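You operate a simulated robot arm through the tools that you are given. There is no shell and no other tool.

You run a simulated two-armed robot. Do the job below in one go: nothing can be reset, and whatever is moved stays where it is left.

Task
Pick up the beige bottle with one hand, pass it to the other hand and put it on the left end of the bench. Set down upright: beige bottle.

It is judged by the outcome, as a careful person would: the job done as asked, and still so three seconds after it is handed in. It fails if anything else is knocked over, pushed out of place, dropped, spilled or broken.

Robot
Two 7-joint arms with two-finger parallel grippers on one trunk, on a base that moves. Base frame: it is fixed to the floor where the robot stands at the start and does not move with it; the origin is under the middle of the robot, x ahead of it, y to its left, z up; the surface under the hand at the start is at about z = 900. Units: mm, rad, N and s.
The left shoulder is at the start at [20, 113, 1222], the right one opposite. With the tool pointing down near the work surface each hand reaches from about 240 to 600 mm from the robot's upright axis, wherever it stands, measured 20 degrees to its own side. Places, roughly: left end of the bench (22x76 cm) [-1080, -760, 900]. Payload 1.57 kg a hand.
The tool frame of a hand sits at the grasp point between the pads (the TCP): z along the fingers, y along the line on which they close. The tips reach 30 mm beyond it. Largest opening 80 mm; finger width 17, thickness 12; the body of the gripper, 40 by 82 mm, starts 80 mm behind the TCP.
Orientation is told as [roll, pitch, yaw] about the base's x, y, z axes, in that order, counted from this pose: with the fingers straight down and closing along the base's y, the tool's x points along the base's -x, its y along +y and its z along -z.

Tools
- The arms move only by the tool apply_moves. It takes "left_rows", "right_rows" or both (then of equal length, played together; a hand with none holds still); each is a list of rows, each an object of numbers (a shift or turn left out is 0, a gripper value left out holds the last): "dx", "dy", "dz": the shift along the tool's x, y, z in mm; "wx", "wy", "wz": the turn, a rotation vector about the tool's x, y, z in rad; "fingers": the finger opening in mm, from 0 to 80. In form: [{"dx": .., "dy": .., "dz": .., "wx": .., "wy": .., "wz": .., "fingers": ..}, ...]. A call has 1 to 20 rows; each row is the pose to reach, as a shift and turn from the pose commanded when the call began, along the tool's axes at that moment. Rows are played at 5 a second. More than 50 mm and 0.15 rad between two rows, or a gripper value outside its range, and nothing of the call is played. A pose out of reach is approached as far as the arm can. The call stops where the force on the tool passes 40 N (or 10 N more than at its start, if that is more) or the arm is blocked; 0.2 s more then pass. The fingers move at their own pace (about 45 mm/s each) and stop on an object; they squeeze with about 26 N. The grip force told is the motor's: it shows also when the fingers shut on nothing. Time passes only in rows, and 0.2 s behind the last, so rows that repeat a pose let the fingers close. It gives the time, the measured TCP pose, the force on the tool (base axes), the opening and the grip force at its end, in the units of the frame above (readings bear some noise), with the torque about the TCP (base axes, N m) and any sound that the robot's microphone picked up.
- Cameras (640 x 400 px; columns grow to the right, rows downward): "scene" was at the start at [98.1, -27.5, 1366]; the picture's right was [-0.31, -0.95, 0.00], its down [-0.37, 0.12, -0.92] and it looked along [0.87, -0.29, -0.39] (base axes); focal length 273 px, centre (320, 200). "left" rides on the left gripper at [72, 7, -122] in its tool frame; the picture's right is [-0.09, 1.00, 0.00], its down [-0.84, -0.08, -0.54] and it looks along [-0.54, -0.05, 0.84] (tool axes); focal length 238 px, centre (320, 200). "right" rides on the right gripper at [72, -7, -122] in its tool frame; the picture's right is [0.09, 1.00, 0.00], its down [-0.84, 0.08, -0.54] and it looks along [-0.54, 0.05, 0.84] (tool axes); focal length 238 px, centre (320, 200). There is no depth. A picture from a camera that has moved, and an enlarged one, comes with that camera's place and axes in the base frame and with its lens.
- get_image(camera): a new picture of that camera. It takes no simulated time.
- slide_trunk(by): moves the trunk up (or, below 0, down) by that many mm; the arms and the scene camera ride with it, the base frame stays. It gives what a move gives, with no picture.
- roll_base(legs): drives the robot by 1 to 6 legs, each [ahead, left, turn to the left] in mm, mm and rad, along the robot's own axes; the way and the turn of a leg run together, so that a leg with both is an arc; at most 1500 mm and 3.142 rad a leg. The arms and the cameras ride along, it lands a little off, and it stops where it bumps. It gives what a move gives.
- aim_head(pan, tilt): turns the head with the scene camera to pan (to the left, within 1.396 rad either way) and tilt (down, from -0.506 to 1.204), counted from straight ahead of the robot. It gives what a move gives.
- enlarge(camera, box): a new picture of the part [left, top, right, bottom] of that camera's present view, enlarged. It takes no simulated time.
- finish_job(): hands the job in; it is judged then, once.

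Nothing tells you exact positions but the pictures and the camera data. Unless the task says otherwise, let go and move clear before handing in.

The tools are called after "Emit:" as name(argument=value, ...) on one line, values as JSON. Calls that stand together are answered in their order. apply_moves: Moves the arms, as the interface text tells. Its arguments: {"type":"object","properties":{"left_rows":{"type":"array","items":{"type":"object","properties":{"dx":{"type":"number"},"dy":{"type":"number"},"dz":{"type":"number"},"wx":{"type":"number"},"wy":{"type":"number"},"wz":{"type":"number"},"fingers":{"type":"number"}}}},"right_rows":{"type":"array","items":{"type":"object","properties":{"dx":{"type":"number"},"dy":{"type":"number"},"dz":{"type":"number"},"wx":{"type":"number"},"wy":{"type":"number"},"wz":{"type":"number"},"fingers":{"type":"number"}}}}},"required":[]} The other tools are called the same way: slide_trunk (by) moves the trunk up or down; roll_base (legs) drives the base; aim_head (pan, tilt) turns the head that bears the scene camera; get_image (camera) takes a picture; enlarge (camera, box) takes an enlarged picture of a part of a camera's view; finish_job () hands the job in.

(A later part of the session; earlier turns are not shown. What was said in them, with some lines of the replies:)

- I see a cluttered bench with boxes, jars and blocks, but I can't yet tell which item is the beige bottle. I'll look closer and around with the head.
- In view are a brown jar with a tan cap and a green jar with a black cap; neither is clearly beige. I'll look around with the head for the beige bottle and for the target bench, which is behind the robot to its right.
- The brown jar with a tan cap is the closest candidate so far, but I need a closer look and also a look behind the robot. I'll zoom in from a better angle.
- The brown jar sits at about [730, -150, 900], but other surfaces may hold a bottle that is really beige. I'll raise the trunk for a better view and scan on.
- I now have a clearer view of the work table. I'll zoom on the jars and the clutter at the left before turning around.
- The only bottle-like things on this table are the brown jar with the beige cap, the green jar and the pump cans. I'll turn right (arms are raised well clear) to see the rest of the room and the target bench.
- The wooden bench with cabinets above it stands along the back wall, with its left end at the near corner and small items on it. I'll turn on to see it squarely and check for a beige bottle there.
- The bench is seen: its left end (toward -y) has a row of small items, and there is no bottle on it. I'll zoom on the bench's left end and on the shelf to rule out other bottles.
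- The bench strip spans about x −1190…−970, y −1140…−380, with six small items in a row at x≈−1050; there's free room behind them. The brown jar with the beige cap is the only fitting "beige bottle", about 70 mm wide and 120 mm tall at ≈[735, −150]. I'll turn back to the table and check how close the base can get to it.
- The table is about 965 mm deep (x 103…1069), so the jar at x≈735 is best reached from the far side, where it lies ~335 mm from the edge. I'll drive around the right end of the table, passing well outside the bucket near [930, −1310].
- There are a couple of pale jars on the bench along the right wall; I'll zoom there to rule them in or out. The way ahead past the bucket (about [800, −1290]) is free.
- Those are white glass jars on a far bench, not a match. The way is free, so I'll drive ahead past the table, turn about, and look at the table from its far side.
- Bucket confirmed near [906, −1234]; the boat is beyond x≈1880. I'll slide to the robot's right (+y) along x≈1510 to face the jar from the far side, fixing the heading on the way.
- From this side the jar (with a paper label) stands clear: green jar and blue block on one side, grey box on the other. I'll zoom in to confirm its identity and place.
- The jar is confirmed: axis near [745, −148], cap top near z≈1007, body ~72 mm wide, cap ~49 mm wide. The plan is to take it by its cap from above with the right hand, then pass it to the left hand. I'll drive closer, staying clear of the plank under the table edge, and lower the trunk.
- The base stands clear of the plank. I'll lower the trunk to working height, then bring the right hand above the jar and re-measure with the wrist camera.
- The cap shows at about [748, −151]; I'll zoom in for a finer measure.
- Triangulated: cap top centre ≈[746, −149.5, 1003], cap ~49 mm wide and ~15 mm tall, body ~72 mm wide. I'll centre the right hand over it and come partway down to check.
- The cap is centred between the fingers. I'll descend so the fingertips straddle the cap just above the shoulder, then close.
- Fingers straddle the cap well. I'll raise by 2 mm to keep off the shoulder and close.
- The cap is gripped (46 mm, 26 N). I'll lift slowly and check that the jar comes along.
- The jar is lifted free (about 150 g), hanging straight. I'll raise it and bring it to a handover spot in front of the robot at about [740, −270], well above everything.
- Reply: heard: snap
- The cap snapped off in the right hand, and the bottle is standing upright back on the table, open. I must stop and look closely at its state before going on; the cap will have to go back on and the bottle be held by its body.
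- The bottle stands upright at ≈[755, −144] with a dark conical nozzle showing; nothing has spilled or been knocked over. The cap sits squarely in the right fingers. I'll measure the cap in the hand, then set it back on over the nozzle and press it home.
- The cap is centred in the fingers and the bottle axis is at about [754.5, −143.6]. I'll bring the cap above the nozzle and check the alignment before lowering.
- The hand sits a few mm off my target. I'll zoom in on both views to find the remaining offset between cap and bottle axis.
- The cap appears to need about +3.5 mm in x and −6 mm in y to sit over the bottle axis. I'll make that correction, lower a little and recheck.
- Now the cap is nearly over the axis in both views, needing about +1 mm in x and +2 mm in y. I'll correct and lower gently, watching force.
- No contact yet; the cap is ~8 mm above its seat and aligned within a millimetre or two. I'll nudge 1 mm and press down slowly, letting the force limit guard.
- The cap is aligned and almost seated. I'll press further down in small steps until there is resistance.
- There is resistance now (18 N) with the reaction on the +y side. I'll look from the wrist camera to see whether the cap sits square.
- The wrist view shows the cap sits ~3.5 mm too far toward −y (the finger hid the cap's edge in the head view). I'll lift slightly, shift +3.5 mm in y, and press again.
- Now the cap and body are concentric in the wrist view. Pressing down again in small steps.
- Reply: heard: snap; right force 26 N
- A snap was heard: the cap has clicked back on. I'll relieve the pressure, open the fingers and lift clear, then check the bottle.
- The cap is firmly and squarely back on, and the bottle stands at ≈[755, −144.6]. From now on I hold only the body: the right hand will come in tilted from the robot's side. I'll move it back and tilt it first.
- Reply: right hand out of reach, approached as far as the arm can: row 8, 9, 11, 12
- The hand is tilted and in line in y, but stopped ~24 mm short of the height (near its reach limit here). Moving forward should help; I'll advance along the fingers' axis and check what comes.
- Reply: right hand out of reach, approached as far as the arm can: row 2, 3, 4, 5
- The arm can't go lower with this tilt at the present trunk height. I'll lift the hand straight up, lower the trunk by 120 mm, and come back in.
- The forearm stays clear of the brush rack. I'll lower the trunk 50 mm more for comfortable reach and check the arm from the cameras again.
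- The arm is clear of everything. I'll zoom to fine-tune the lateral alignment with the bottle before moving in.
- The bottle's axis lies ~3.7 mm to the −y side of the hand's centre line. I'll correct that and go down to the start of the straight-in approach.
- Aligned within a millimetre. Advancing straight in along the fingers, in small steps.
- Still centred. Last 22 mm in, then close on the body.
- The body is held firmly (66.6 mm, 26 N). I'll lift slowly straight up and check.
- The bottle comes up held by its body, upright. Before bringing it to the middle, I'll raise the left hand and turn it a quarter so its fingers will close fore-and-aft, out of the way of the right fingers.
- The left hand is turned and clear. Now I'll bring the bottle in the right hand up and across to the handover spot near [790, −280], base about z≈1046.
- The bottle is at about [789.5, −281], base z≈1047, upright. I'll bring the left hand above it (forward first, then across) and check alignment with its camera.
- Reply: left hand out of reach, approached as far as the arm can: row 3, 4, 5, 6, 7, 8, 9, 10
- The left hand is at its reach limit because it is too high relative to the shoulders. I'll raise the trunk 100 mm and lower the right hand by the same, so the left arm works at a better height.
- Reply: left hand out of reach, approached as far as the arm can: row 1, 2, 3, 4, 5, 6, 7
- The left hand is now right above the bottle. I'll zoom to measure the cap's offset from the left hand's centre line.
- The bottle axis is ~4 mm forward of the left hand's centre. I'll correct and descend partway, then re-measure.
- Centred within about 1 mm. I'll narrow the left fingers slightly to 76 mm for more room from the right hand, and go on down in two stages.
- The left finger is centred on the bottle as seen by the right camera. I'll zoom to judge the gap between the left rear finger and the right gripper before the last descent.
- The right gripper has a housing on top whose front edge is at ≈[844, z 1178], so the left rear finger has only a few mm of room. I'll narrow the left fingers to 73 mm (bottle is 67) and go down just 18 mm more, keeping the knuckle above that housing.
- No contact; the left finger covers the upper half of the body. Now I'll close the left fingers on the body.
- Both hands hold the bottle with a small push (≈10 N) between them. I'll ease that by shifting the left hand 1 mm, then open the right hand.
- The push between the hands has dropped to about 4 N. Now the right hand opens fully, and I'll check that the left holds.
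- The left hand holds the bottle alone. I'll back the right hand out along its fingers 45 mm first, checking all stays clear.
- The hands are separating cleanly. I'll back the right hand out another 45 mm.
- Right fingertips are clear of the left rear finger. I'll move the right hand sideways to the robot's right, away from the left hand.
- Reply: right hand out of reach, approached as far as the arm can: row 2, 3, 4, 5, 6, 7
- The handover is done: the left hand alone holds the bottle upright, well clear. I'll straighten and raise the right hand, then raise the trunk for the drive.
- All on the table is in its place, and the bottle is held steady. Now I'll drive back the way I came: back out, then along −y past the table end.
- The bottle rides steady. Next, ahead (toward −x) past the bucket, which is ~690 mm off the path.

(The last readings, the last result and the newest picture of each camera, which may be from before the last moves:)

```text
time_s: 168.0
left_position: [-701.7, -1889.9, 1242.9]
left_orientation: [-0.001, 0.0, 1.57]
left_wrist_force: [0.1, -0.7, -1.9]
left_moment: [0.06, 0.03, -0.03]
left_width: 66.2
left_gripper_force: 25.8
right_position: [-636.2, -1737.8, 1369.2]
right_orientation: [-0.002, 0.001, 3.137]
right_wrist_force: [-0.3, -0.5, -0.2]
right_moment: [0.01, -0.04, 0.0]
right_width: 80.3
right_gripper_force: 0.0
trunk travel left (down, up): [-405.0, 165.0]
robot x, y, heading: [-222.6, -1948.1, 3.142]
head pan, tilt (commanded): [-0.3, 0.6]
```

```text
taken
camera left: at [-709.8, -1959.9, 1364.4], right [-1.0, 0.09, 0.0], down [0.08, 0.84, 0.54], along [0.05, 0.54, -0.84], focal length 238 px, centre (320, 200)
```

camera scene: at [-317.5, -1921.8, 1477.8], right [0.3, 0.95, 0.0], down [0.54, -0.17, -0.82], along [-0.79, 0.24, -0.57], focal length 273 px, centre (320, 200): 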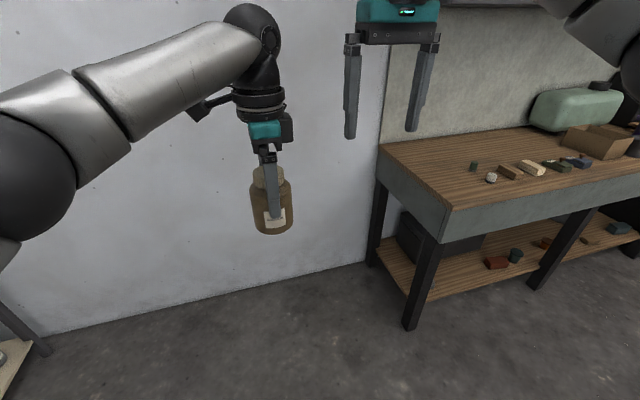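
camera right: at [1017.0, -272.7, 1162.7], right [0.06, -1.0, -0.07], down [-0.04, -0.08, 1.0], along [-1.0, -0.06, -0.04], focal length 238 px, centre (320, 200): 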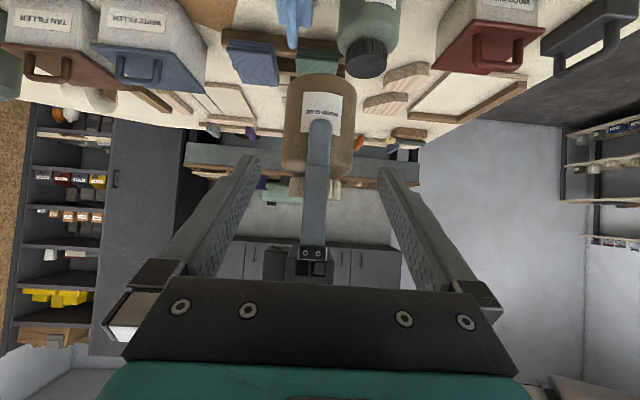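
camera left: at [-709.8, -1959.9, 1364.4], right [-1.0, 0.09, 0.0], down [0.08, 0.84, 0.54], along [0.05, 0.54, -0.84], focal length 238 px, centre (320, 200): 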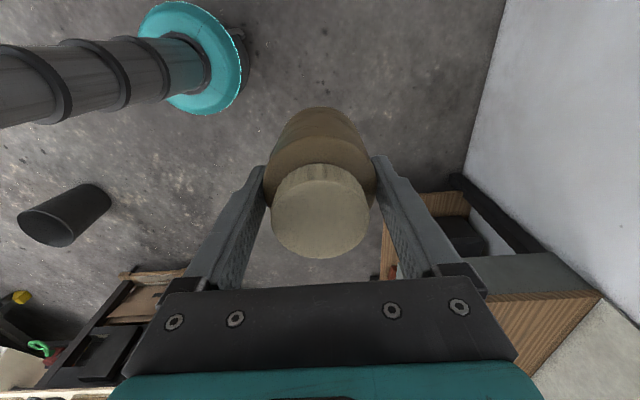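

The bench's left end is in clear view: top from x≈−1528 to −936, left edge y≈−1230. I'd like to set the bottle at about [−1080, −1045], on the free patch left of the two small lids. I'll zoom to check that patch, then drive over.

Emit:
enlarge(camera="scene", box=[370, 120, 610, 270])

Emit:
roll_base(legs=[[0, -845, 0]])

Emit:
aim_head(pan=-0.1, tilt=0.6)

Emit:
get_image(camera="scene")

Emit:
get_image(camera="left")

Emit:
get_image(camera="right")

```text
2.67 times, centred on (490, 195) of scene
camera zoom: at [-317.5, -1921.8, 1477.8], right [0.3, 0.95, 0.0], down [0.54, -0.17, -0.82], along [-0.79, 0.24, -0.57], focal length 727 px, centre (-133, 213)
```

zoom: 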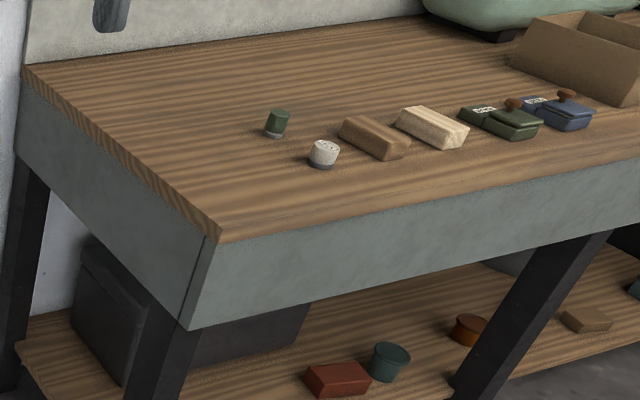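

```text
time_s: 172.5
left_position: [-692.4, -1031.9, 1242.3]
left_orientation: [-0.002, -0.001, 1.549]
left_wrist_force: [-0.2, -0.1, -1.1]
left_moment: [-0.04, 0.0, -0.03]
left_width: 66.7
left_gripper_force: 25.5
right_position: [-623.1, -882.7, 1369.7]
right_orientation: [0.0, 0.001, 3.12]
right_wrist_force: [-0.3, 0.6, -0.3]
right_moment: [-0.01, 0.0, 0.02]
right_width: 79.9
right_gripper_force: 0.0
trunk travel left (down, up): [-405.0, 165.0]
robot x, y, heading: [-211.0, -1101.7, 3.12]
head pan, tilt (commanded): [-0.3, 0.6]
```

```text
time_s: 173.2
left_position: [-692.3, -1032.1, 1241.9]
left_orientation: [0.0, 0.001, 1.55]
left_wrist_force: [-0.2, -0.3, -2.5]
left_moment: [-0.02, -0.01, -0.01]
left_width: 66.3
left_gripper_force: 25.9
right_position: [-621.4, -881.4, 1370.8]
right_orientation: [-0.002, 0.0, 3.122]
right_wrist_force: [0.8, -1.0, -0.7]
right_moment: [0.01, -0.02, 0.01]
right_width: 80.1
right_gripper_force: 0.0
trunk travel left (down, up): [-405.0, 165.0]
robot x, y, heading: [-212.9, -1101.9, 3.122]
head pan, tilt (commanded): [-0.099, 0.6]
```

```text
taken
camera scene: at [-311.4, -1089.8, 1477.8], right [0.12, 0.99, 0.0], down [0.56, -0.07, -0.83], along [-0.82, 0.1, -0.57], focal length 273 px, centre (320, 200)
```

scene: 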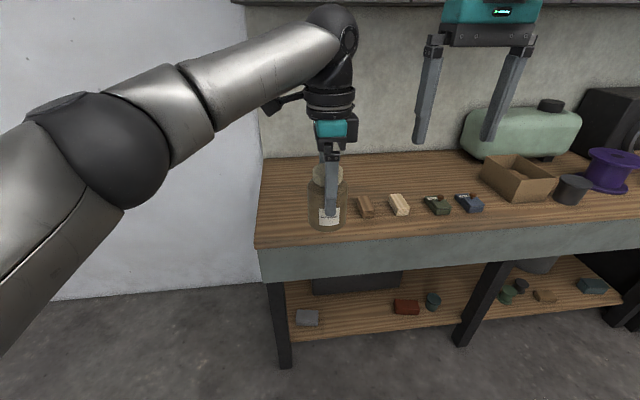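

```text
taken
camera left: at [-700.5, -1103.5, 1364.4], right [-0.99, 0.11, 0.0], down [0.09, 0.83, 0.54], along [0.06, 0.54, -0.84], focal length 238 px, centre (320, 200)
```

left: 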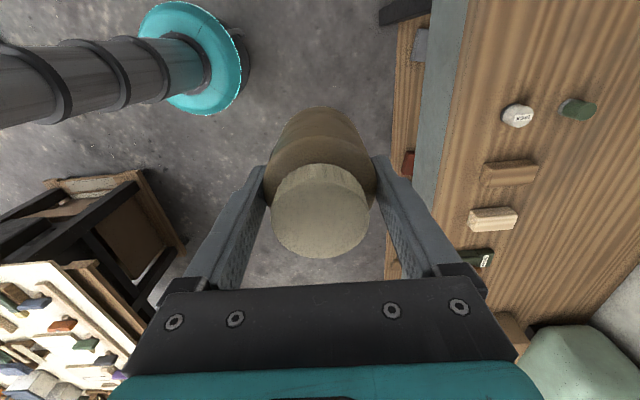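

```text
taken
camera right: at [-550.2, -876.1, 1490.6], right [0.07, -1.0, 0.0], down [-0.84, -0.06, 0.54], along [-0.54, -0.04, -0.84], focal length 238 px, centre (320, 200)
```

right: 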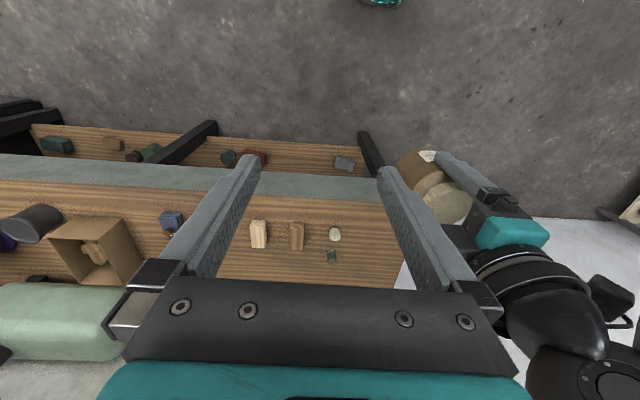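

The free patch left of the lids (at [−1047, −960] and [−1151, −963]) is clear. Wall cabinets hang from z≈1500 in front x≈−1200, so I'll lower the trunk 120 mm and pull the right hand back before moving in.

Emit:
apply_moves(right_rows=[{"dx": 30}, {"dx": 60}, {"dx": 90}, {"dx": 90}])

Emit:
slide_trunk(by=-120)

Emit:
roll_base(legs=[[300, 21, 0.02]])

Emit:
get_image(camera="left")

Emit:
get_image(camera="scene")

```text
time_s: 174.2
left_position: [-694.1, -1032.6, 1242.8]
left_orientation: [0.0, 0.001, 1.549]
left_wrist_force: [0.2, 0.3, -2.0]
left_moment: [0.01, -0.02, 0.02]
left_width: 66.6
left_gripper_force: 25.8
right_position: [-533.2, -883.5, 1369.6]
right_orientation: [0.0, 0.001, 3.119]
right_wrist_force: [-0.7, 0.5, -0.1]
right_moment: [-0.02, 0.0, 0.02]
right_width: 80.2
right_gripper_force: 0.0
trunk travel left (down, up): [-405.0, 165.0]
robot x, y, heading: [-211.8, -1103.6, 3.123]
head pan, tilt (commanded): [-0.099, 0.6]
```

```text
time_s: 175.7
left_position: [-692.1, -1033.3, 1121.2]
left_orientation: [0.0, 0.0, 1.549]
left_wrist_force: [1.0, 0.8, -2.1]
left_moment: [-0.01, 0.02, 0.03]
left_width: 66.3
left_gripper_force: 26.3
right_position: [-532.2, -881.6, 1248.4]
right_orientation: [0.001, 0.0, 3.119]
right_wrist_force: [-0.2, 0.4, -0.9]
right_moment: [-0.02, -0.01, 0.0]
right_width: 80.1
right_gripper_force: 0.1
trunk travel left (down, up): [-285.0, 285.0]
robot x, y, heading: [-212.3, -1097.8, 3.124]
head pan, tilt (commanded): [-0.099, 0.6]
```

```text
time_s: 177.8
left_position: [-989.7, -1062.3, 1122.7]
left_orientation: [-0.001, 0.0, 1.575]
left_wrist_force: [0.1, -0.2, -2.2]
left_moment: [0.0, -0.02, 0.0]
left_width: 66.4
left_gripper_force: 25.8
right_position: [-834.4, -909.5, 1249.1]
right_orientation: [0.0, 0.001, -3.137]
right_wrist_force: [0.0, -0.3, 0.2]
right_moment: [0.0, 0.01, 0.0]
right_width: 80.2
right_gripper_force: 0.1
trunk travel left (down, up): [-285.0, 285.0]
robot x, y, heading: [-508.2, -1119.6, -3.137]
head pan, tilt (commanded): [-0.099, 0.6]
```

```text
taken
camera left: at [-997.2, -1133.5, 1244.2], right [-1.0, 0.09, 0.0], down [0.07, 0.84, 0.54], along [0.05, 0.54, -0.84], focal length 238 px, centre (320, 200)
```

left: 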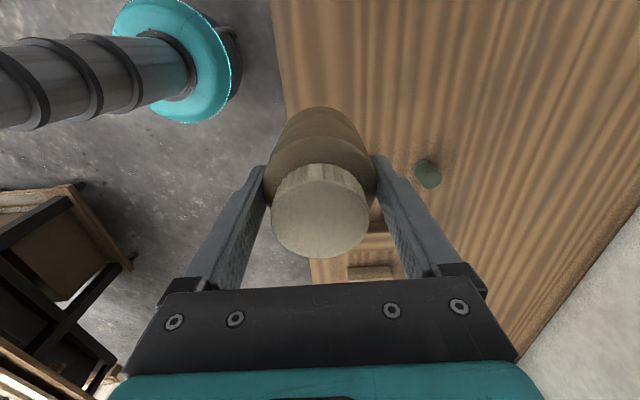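

```text
taken
camera scene: at [-608.6, -1110.5, 1357.7], right [0.1, 1.0, 0.0], down [0.56, -0.05, -0.82], along [-0.82, 0.08, -0.57], focal length 273 px, centre (320, 200)
```

scene: 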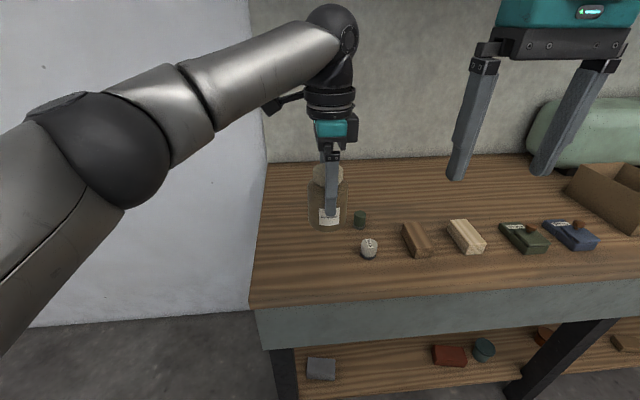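

The bottle is over the bench's left end at [−990, −1062]. I'll drive 95 mm further in, to be over the free patch at x≈−1085.

Emit:
roll_base(legs=[[95, 0, 0]])

Emit:
aim_head(pan=0.0, tilt=0.75)

Emit:
get_image(camera="left")

Emit:
get_image(camera="scene")

Emit:
get_image(camera="right")

```text
time_s: 178.9
left_position: [-1084.8, -1064.0, 1121.5]
left_orientation: [0.001, 0.0, 1.574]
left_wrist_force: [-0.3, -0.8, -1.8]
left_moment: [0.0, -0.04, -0.04]
left_width: 66.2
left_gripper_force: 25.6
right_position: [-930.7, -909.4, 1248.9]
right_orientation: [0.001, 0.0, -3.137]
right_wrist_force: [-0.5, -0.9, -0.1]
right_moment: [0.02, -0.02, -0.01]
right_width: 80.1
right_gripper_force: 0.0
trunk travel left (down, up): [-285.0, 285.0]
robot x, y, heading: [-605.2, -1120.3, -3.138]
head pan, tilt (commanded): [-0.099, 0.6]
```

```text
time_s: 179.6
left_position: [-1084.1, -1063.0, 1122.0]
left_orientation: [-0.001, 0.0, 1.573]
left_wrist_force: [-0.7, 0.1, -1.4]
left_moment: [-0.08, 0.0, -0.03]
left_width: 66.5
left_gripper_force: 25.3
right_position: [-928.3, -909.7, 1249.8]
right_orientation: [0.0, 0.0, -3.138]
right_wrist_force: [0.6, 0.0, 0.9]
right_moment: [0.02, 0.01, 0.01]
right_width: 80.1
right_gripper_force: 0.0
trunk travel left (down, up): [-285.0, 285.0]
robot x, y, heading: [-604.0, -1122.7, -3.139]
head pan, tilt (commanded): [0.0, 0.75]
```

```text
taken
camera left: at [-1090.8, -1134.1, 1244.6], right [-1.0, 0.09, 0.0], down [0.07, 0.84, 0.54], along [0.05, 0.54, -0.84], focal length 238 px, centre (320, 200)
```

left: 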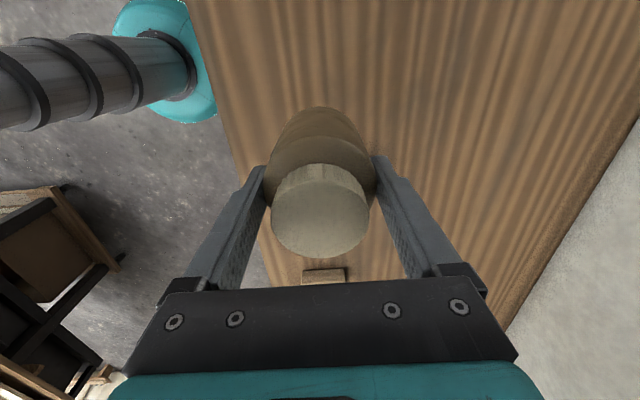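

```text
taken
camera scene: at [-697.1, -1119.6, 1345.0], right [0.0, 1.0, 0.0], down [0.68, 0.0, -0.73], along [-0.73, 0.0, -0.68], focal length 273 px, centre (320, 200)
```

scene: 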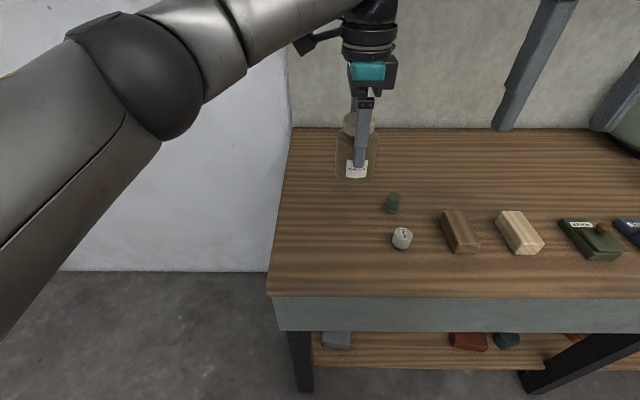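

```text
taken
camera right: at [-856.5, -901.7, 1370.2], right [0.1, -1.0, 0.0], down [-0.84, -0.08, 0.54], along [-0.54, -0.05, -0.84], focal length 238 px, centre (320, 200)
```

right: 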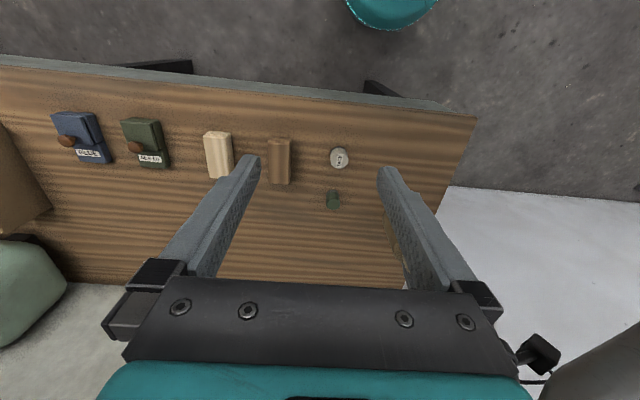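

The bottle is over the free patch at [−1084, −1063]. I'll shift 15 mm toward +y, then lower with the trunk to about 28 mm above the bench.

Emit:
apply_moves(left_rows=[{"dx": -5}, {"dx": -10}, {"dx": -15}, {"dx": -15}])

Emit:
slide_trunk(by=-120)

Emit:
get_image(camera="left")

Emit:
get_image(camera="scene")

```text
time_s: 180.6
left_position: [-1084.3, -1048.9, 1122.6]
left_orientation: [0.001, 0.002, 1.573]
left_wrist_force: [1.4, 0.0, -1.8]
left_moment: [0.0, 0.03, -0.02]
left_width: 66.4
left_gripper_force: 26.1
right_position: [-928.6, -910.0, 1249.2]
right_orientation: [-0.001, -0.001, -3.138]
right_wrist_force: [-0.4, -0.8, 0.1]
right_moment: [0.03, -0.02, -0.04]
right_width: 79.7
right_gripper_force: 0.0
trunk travel left (down, up): [-285.0, 285.0]
robot x, y, heading: [-604.6, -1121.9, -3.137]
head pan, tilt (commanded): [0.0, 0.75]
```

```text
time_s: 182.1
left_position: [-1084.1, -1048.8, 1001.8]
left_orientation: [0.001, 0.0, 1.575]
left_wrist_force: [0.4, -0.1, -3.0]
left_moment: [0.0, -0.01, 0.02]
left_width: 66.3
left_gripper_force: 25.7
right_position: [-929.3, -909.0, 1129.2]
right_orientation: [0.0, 0.002, -3.138]
right_wrist_force: [0.1, 0.2, -0.7]
right_moment: [-0.02, 0.02, 0.0]
right_width: 80.0
right_gripper_force: 0.1
trunk travel left (down, up): [-165.0, 405.0]
robot x, y, heading: [-603.6, -1120.9, -3.14]
head pan, tilt (commanded): [0.0, 0.75]
```

```text
taken
camera left: at [-1090.9, -1118.9, 1124.4], right [-1.0, 0.09, 0.0], down [0.07, 0.84, 0.54], along [0.05, 0.54, -0.84], focal length 238 px, centre (320, 200)
```

left: 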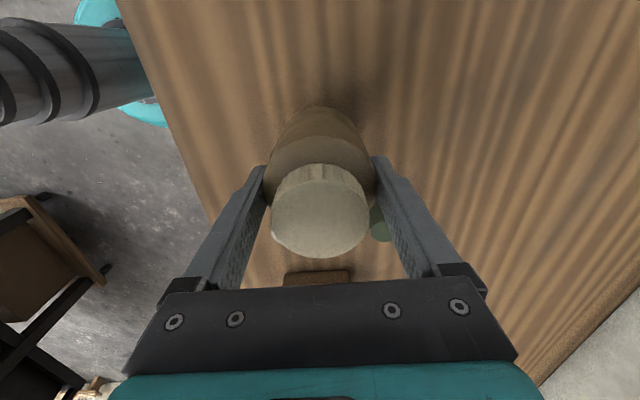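

```text
taken
camera scene: at [-697.1, -1119.7, 1225.0], right [0.0, 1.0, 0.0], down [0.68, 0.0, -0.73], along [-0.73, 0.0, -0.68], focal length 273 px, centre (320, 200)
```

scene: 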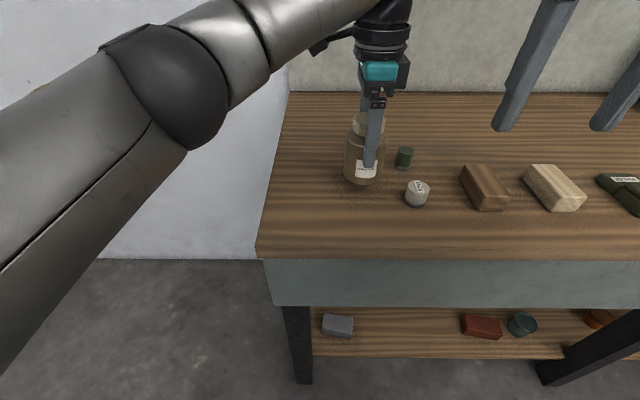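

About 28 mm remain, with all neighbours clear. I'll lower with the arm, slowly near the end, watching the force.

Emit:
apply_moves(left_rows=[{"dz": 6}, {"dz": 12}, {"dz": 18}, {"dz": 21}, {"dz": 23}, {"dz": 23}])

Emit:
enlarge(camera="scene", box=[310, 90, 450, 220])

```text
time_s: 183.5
left_position: [-1084.5, -1048.5, 979.7]
left_orientation: [0.0, 0.001, 1.574]
left_wrist_force: [-0.7, -0.2, -1.8]
left_moment: [-0.01, 0.03, 0.02]
left_width: 66.4
left_gripper_force: 26.7
right_position: [-929.4, -909.0, 1130.1]
right_orientation: [0.001, 0.001, -3.137]
right_wrist_force: [1.2, 0.9, -0.5]
right_moment: [0.01, 0.03, -0.02]
right_width: 80.2
right_gripper_force: 0.1
trunk travel left (down, up): [-165.0, 405.0]
robot x, y, heading: [-601.8, -1123.5, -3.136]
head pan, tilt (commanded): [0.0, 0.75]
```

```text
3.08 times, centred on (380, 155) of scene
camera zoom: at [-697.2, -1119.6, 1224.9], right [0.0, 1.0, 0.0], down [0.68, 0.0, -0.73], along [-0.73, 0.0, -0.68], focal length 839 px, centre (135, 338)
```

zoom: 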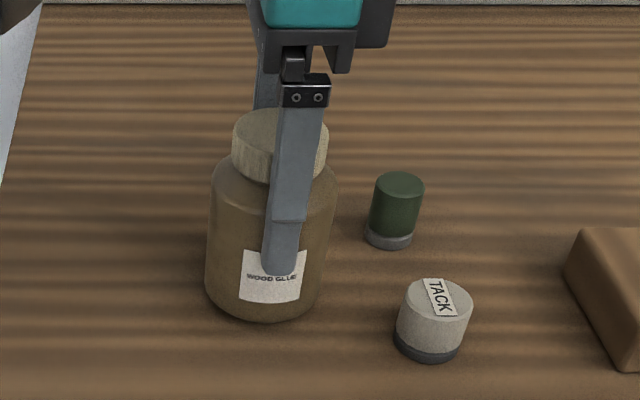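

A few millimetres remain. I'll go down 1 mm at a time until the bench takes the weight.

Emit:
apply_moves(left_rows=[{"dz": 1}, {"dz": 2}, {"dz": 3}, {"dz": 4}, {"dz": 4}])

```text
time_s: 184.7
left_position: [-1084.5, -1048.2, 975.0]
left_orientation: [-0.002, 0.0, 1.576]
left_wrist_force: [-0.5, -0.4, -1.4]
left_moment: [-0.02, 0.0, -0.02]
left_width: 66.0
left_gripper_force: 26.2
right_position: [-929.0, -911.2, 1129.9]
right_orientation: [0.0, -0.001, -3.138]
right_wrist_force: [0.7, 0.7, -0.3]
right_moment: [0.04, -0.05, 0.02]
right_width: 79.7
right_gripper_force: 0.0
trunk travel left (down, up): [-165.0, 405.0]
robot x, y, heading: [-605.1, -1122.2, -3.139]
head pan, tilt (commanded): [0.0, 0.75]
```

No contact yet; continuing in 1 mm steps.

Emit:
apply_moves(left_rows=[{"dz": 1}, {"dz": 1}, {"dz": 2}, {"dz": 2}])

Emit:
enlarge(camera="scene", box=[310, 90, 450, 220])

```text
time_s: 185.7
left_position: [-1083.8, -1047.1, 974.4]
left_orientation: [0.004, -0.003, 1.576]
left_wrist_force: [-2.5, -3.0, 15.2]
left_moment: [-0.29, -0.11, -0.06]
left_width: 66.4
left_gripper_force: 26.6
right_position: [-927.8, -909.6, 1130.1]
right_orientation: [0.0, 0.001, -3.137]
right_wrist_force: [-0.2, -0.2, 0.0]
right_moment: [-0.01, 0.01, 0.0]
right_width: 80.0
right_gripper_force: 0.2
trunk travel left (down, up): [-165.0, 405.0]
robot x, y, heading: [-602.6, -1118.2, -3.137]
head pan, tilt (commanded): [0.0, 0.75]
```

```text
3.08 times, centred on (380, 155) of scene
camera zoom: at [-696.4, -1120.0, 1225.1], right [0.0, 1.0, 0.0], down [0.68, 0.0, -0.73], along [-0.73, 0.0, -0.68], focal length 839 px, centre (135, 338)
```

zoom: 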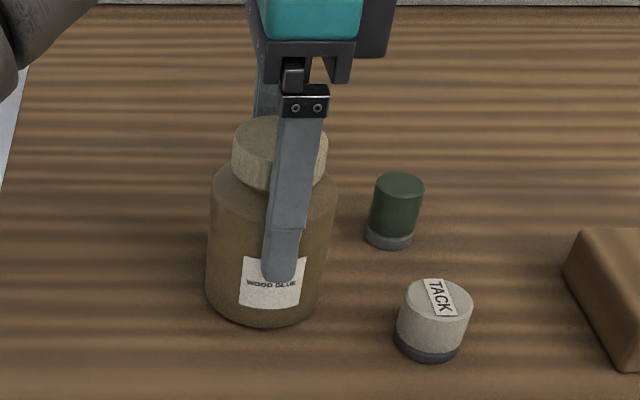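

The bottle stands on the bench (15 N). I'll ease off about 1 mm so it rests lightly, then open the fingers gradually.

Emit:
apply_moves(left_rows=[{"dz": -0.6}, {"dz": -1.2}, {"dz": -1.2}])

Emit:
apply_moves(left_rows=[{"fingers": 67}, {"fingers": 69}, {"fingers": 72}, {"fingers": 76}, {"fingers": 80}, {"fingers": 80}])

Emit:
enlarge(camera="scene", box=[310, 90, 450, 220])

Emit:
get_image(camera="left")

```text
time_s: 186.5
left_position: [-1084.6, -1048.6, 973.8]
left_orientation: [0.004, -0.002, 1.574]
left_wrist_force: [-6.6, 0.3, 16.0]
left_moment: [0.03, 0.49, -0.01]
left_width: 66.5
left_gripper_force: 26.0
right_position: [-928.6, -909.7, 1128.5]
right_orientation: [0.001, -0.003, -3.139]
right_wrist_force: [-0.1, 0.4, -0.3]
right_moment: [0.01, 0.0, -0.01]
right_width: 79.8
right_gripper_force: 0.0
trunk travel left (down, up): [-165.0, 405.0]
robot x, y, heading: [-606.0, -1123.0, -3.139]
head pan, tilt (commanded): [0.0, 0.75]
```

```text
time_s: 187.9
left_position: [-1084.0, -1047.6, 973.9]
left_orientation: [0.002, 0.001, 1.575]
left_wrist_force: [0.5, -0.2, 0.2]
left_moment: [-0.02, -0.01, 0.01]
left_width: 80.2
left_gripper_force: 0.0
right_position: [-929.5, -910.9, 1129.5]
right_orientation: [-0.002, 0.0, -3.138]
right_wrist_force: [0.6, 0.3, -0.2]
right_moment: [-0.03, 0.03, 0.03]
right_width: 80.0
right_gripper_force: 0.1
trunk travel left (down, up): [-165.0, 405.0]
robot x, y, heading: [-604.6, -1119.9, -3.138]
head pan, tilt (commanded): [0.0, 0.75]
```

```text
3.08 times, centred on (380, 155) of scene
camera zoom: at [-697.1, -1119.7, 1224.9], right [0.0, 1.0, 0.0], down [0.68, 0.0, -0.73], along [-0.73, 0.0, -0.68], focal length 839 px, centre (135, 338)
```

zoom: 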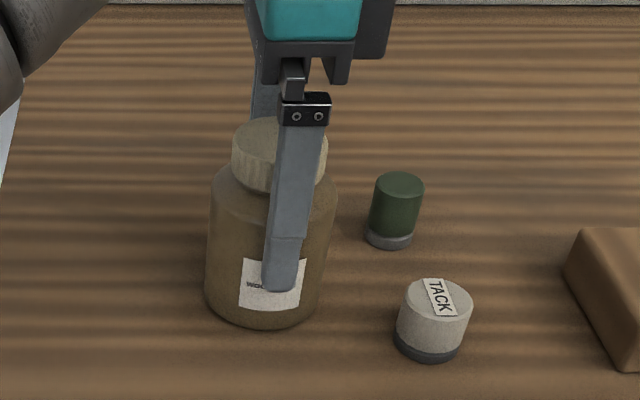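

```text
taken
camera left: at [-1090.8, -1119.5, 1096.4], right [-1.0, 0.09, 0.0], down [0.07, 0.84, 0.54], along [0.05, 0.54, -0.84], focal length 238 px, centre (320, 200)
```

left: 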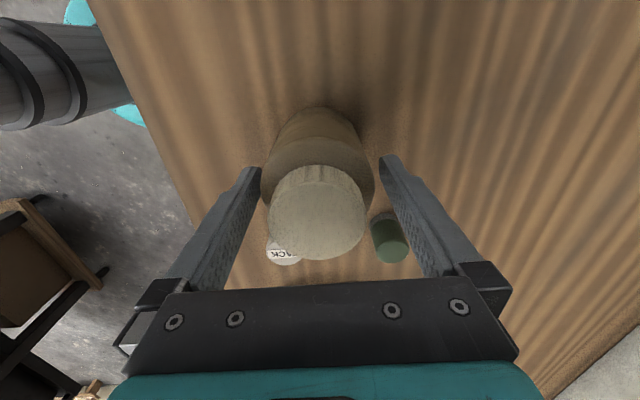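

Released, with even gaps on both sides. I'll raise the left hand straight up, clear of the bottle.

Emit:
apply_moves(left_rows=[{"dz": -8}, {"dz": -20}, {"dz": -35}, {"dz": -55}, {"dz": -80}, {"dz": -105}, {"dz": -130}, {"dz": -130}])

Emit:
get_image(camera="left")

Emit:
get_image(camera="scene")

```text
time_s: 189.7
left_position: [-1083.6, -1048.6, 1103.7]
left_orientation: [-0.001, 0.0, 1.575]
left_wrist_force: [0.2, 0.7, 0.0]
left_moment: [-0.01, 0.01, 0.0]
left_width: 80.0
left_gripper_force: 0.1
right_position: [-928.1, -909.5, 1128.8]
right_orientation: [0.0, 0.001, -3.138]
right_wrist_force: [-0.6, 0.3, -0.2]
right_moment: [-0.04, -0.02, 0.01]
right_width: 79.9
right_gripper_force: 0.1
trunk travel left (down, up): [-165.0, 405.0]
robot x, y, heading: [-605.1, -1121.6, -3.137]
head pan, tilt (commanded): [0.0, 0.75]
```

```text
taken
camera left: at [-1090.2, -1119.2, 1226.8], right [-1.0, 0.09, 0.0], down [0.07, 0.84, 0.54], along [0.05, 0.54, -0.84], focal length 238 px, centre (320, 200)
```

left: 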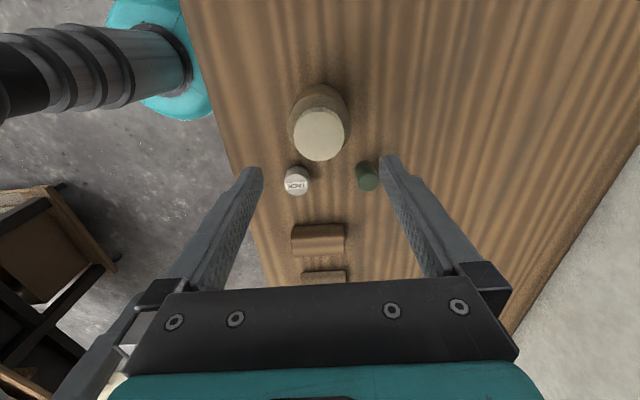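

```text
taken
camera scene: at [-697.2, -1119.8, 1224.9], right [0.0, 1.0, 0.0], down [0.68, 0.0, -0.73], along [-0.73, 0.0, -0.68], focal length 273 px, centre (320, 200)
```

scene: 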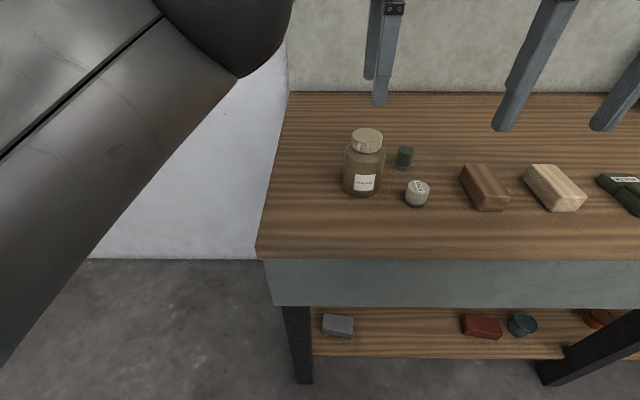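

The bottle stands upright with its cap on at about [−1084, −1048], all bench items untouched. I'll raise the trunk a little, back the robot away and take a last look.

Emit:
slide_trunk(by=100)

Emit:
roll_base(legs=[[-300, 0, 0]])

Emit:
aim_head(pan=-0.2, tilt=0.6)

Emit:
get_image(camera="scene")

Emit:
enlarge(camera="scene", box=[240, 120, 480, 270])

```text
time_s: 191.0
left_position: [-1083.2, -1048.3, 1203.6]
left_orientation: [-0.002, 0.0, 1.574]
left_wrist_force: [0.8, -0.8, 0.6]
left_moment: [-0.03, -0.01, -0.03]
left_width: 80.2
left_gripper_force: 0.0
right_position: [-929.8, -908.3, 1228.8]
right_orientation: [0.0, 0.001, -3.138]
right_wrist_force: [0.0, 0.1, 0.0]
right_moment: [-0.02, 0.01, 0.02]
right_width: 79.9
right_gripper_force: 0.1
trunk travel left (down, up): [-265.0, 305.0]
robot x, y, heading: [-602.9, -1121.3, -3.139]
head pan, tilt (commanded): [0.0, 0.75]
```

```text
time_s: 193.1
left_position: [-781.5, -1044.9, 1203.9]
left_orientation: [-0.001, 0.0, 1.571]
left_wrist_force: [0.3, 0.0, 0.2]
left_moment: [0.02, 0.05, -0.02]
left_width: 80.0
left_gripper_force: 0.0
right_position: [-625.8, -907.8, 1229.9]
right_orientation: [-0.001, -0.001, 3.14]
right_wrist_force: [1.3, -0.7, 0.0]
right_moment: [0.02, 0.04, 0.04]
right_width: 80.0
right_gripper_force: 0.0
trunk travel left (down, up): [-265.0, 305.0]
robot x, y, heading: [-303.0, -1120.3, -3.141]
head pan, tilt (commanded): [0.0, 0.75]
```

```text
time_s: 193.8
left_position: [-782.1, -1046.0, 1205.3]
left_orientation: [0.0, 0.001, 1.568]
left_wrist_force: [-0.2, -0.3, -0.5]
left_moment: [-0.04, 0.03, -0.02]
left_width: 80.0
left_gripper_force: 0.2
right_position: [-627.7, -908.5, 1228.1]
right_orientation: [0.002, -0.001, 3.141]
right_wrist_force: [-0.4, 0.8, 0.2]
right_moment: [0.04, -0.04, 0.01]
right_width: 80.1
right_gripper_force: 0.1
trunk travel left (down, up): [-265.0, 305.0]
robot x, y, heading: [-305.1, -1120.3, -3.14]
head pan, tilt (commanded): [-0.201, 0.6]
```

```text
taken
camera scene: at [-400.1, -1101.0, 1337.8], right [0.2, 0.98, 0.0], down [0.55, -0.11, -0.82], along [-0.81, 0.16, -0.57], focal length 273 px, centre (320, 200)
```

scene: 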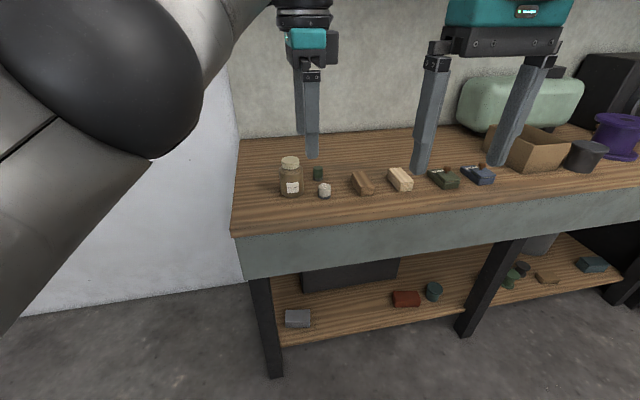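

```text
2.67 times, centred on (360, 195) of scene
camera zoom: at [-400.1, -1101.0, 1337.8], right [0.2, 0.98, 0.0], down [0.55, -0.11, -0.82], along [-0.81, 0.16, -0.57], focal length 727 px, centre (213, 213)
```

zoom: 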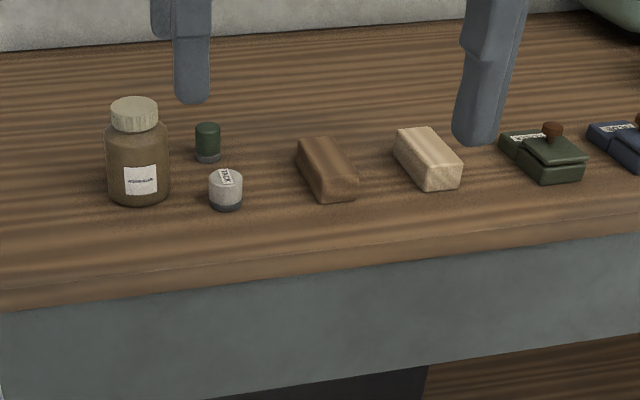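

The bottle stands upright on the left end of the bench with its cap on. Everything else on the bench is where it was, and both hands are empty and clear, so I'm handing the job in.

Emit:
finish_job()

```text
The job is handed in.
```

The beige bottle is standing upright, cap on, on the left end of the bench at about [-1084, -1048]. I picked it up with the right hand, passed it to the left, and the left hand set it down. Both hands are empty and clear.

- **Cap came off:** On the first lift I gripped the bottle by its cap, which snapped off. The bottle dropped, from an estimated 50–100 mm, and landed upright about 10 mm from where it had stood. I saw nothing spilled or knocked over. I pressed the cap back on until it snapped, then held the bottle only by its body. If a careful judge counts that drop, it happened.
- **Which bottle:** No bottle was plainly beige. I took the brownish one with the beige cap, labelled "WOOD GLUE", as the closest match. The other one of its kind on the table was green with a black cap.

In the pictures I took, nothing else on the table or the bench had moved.
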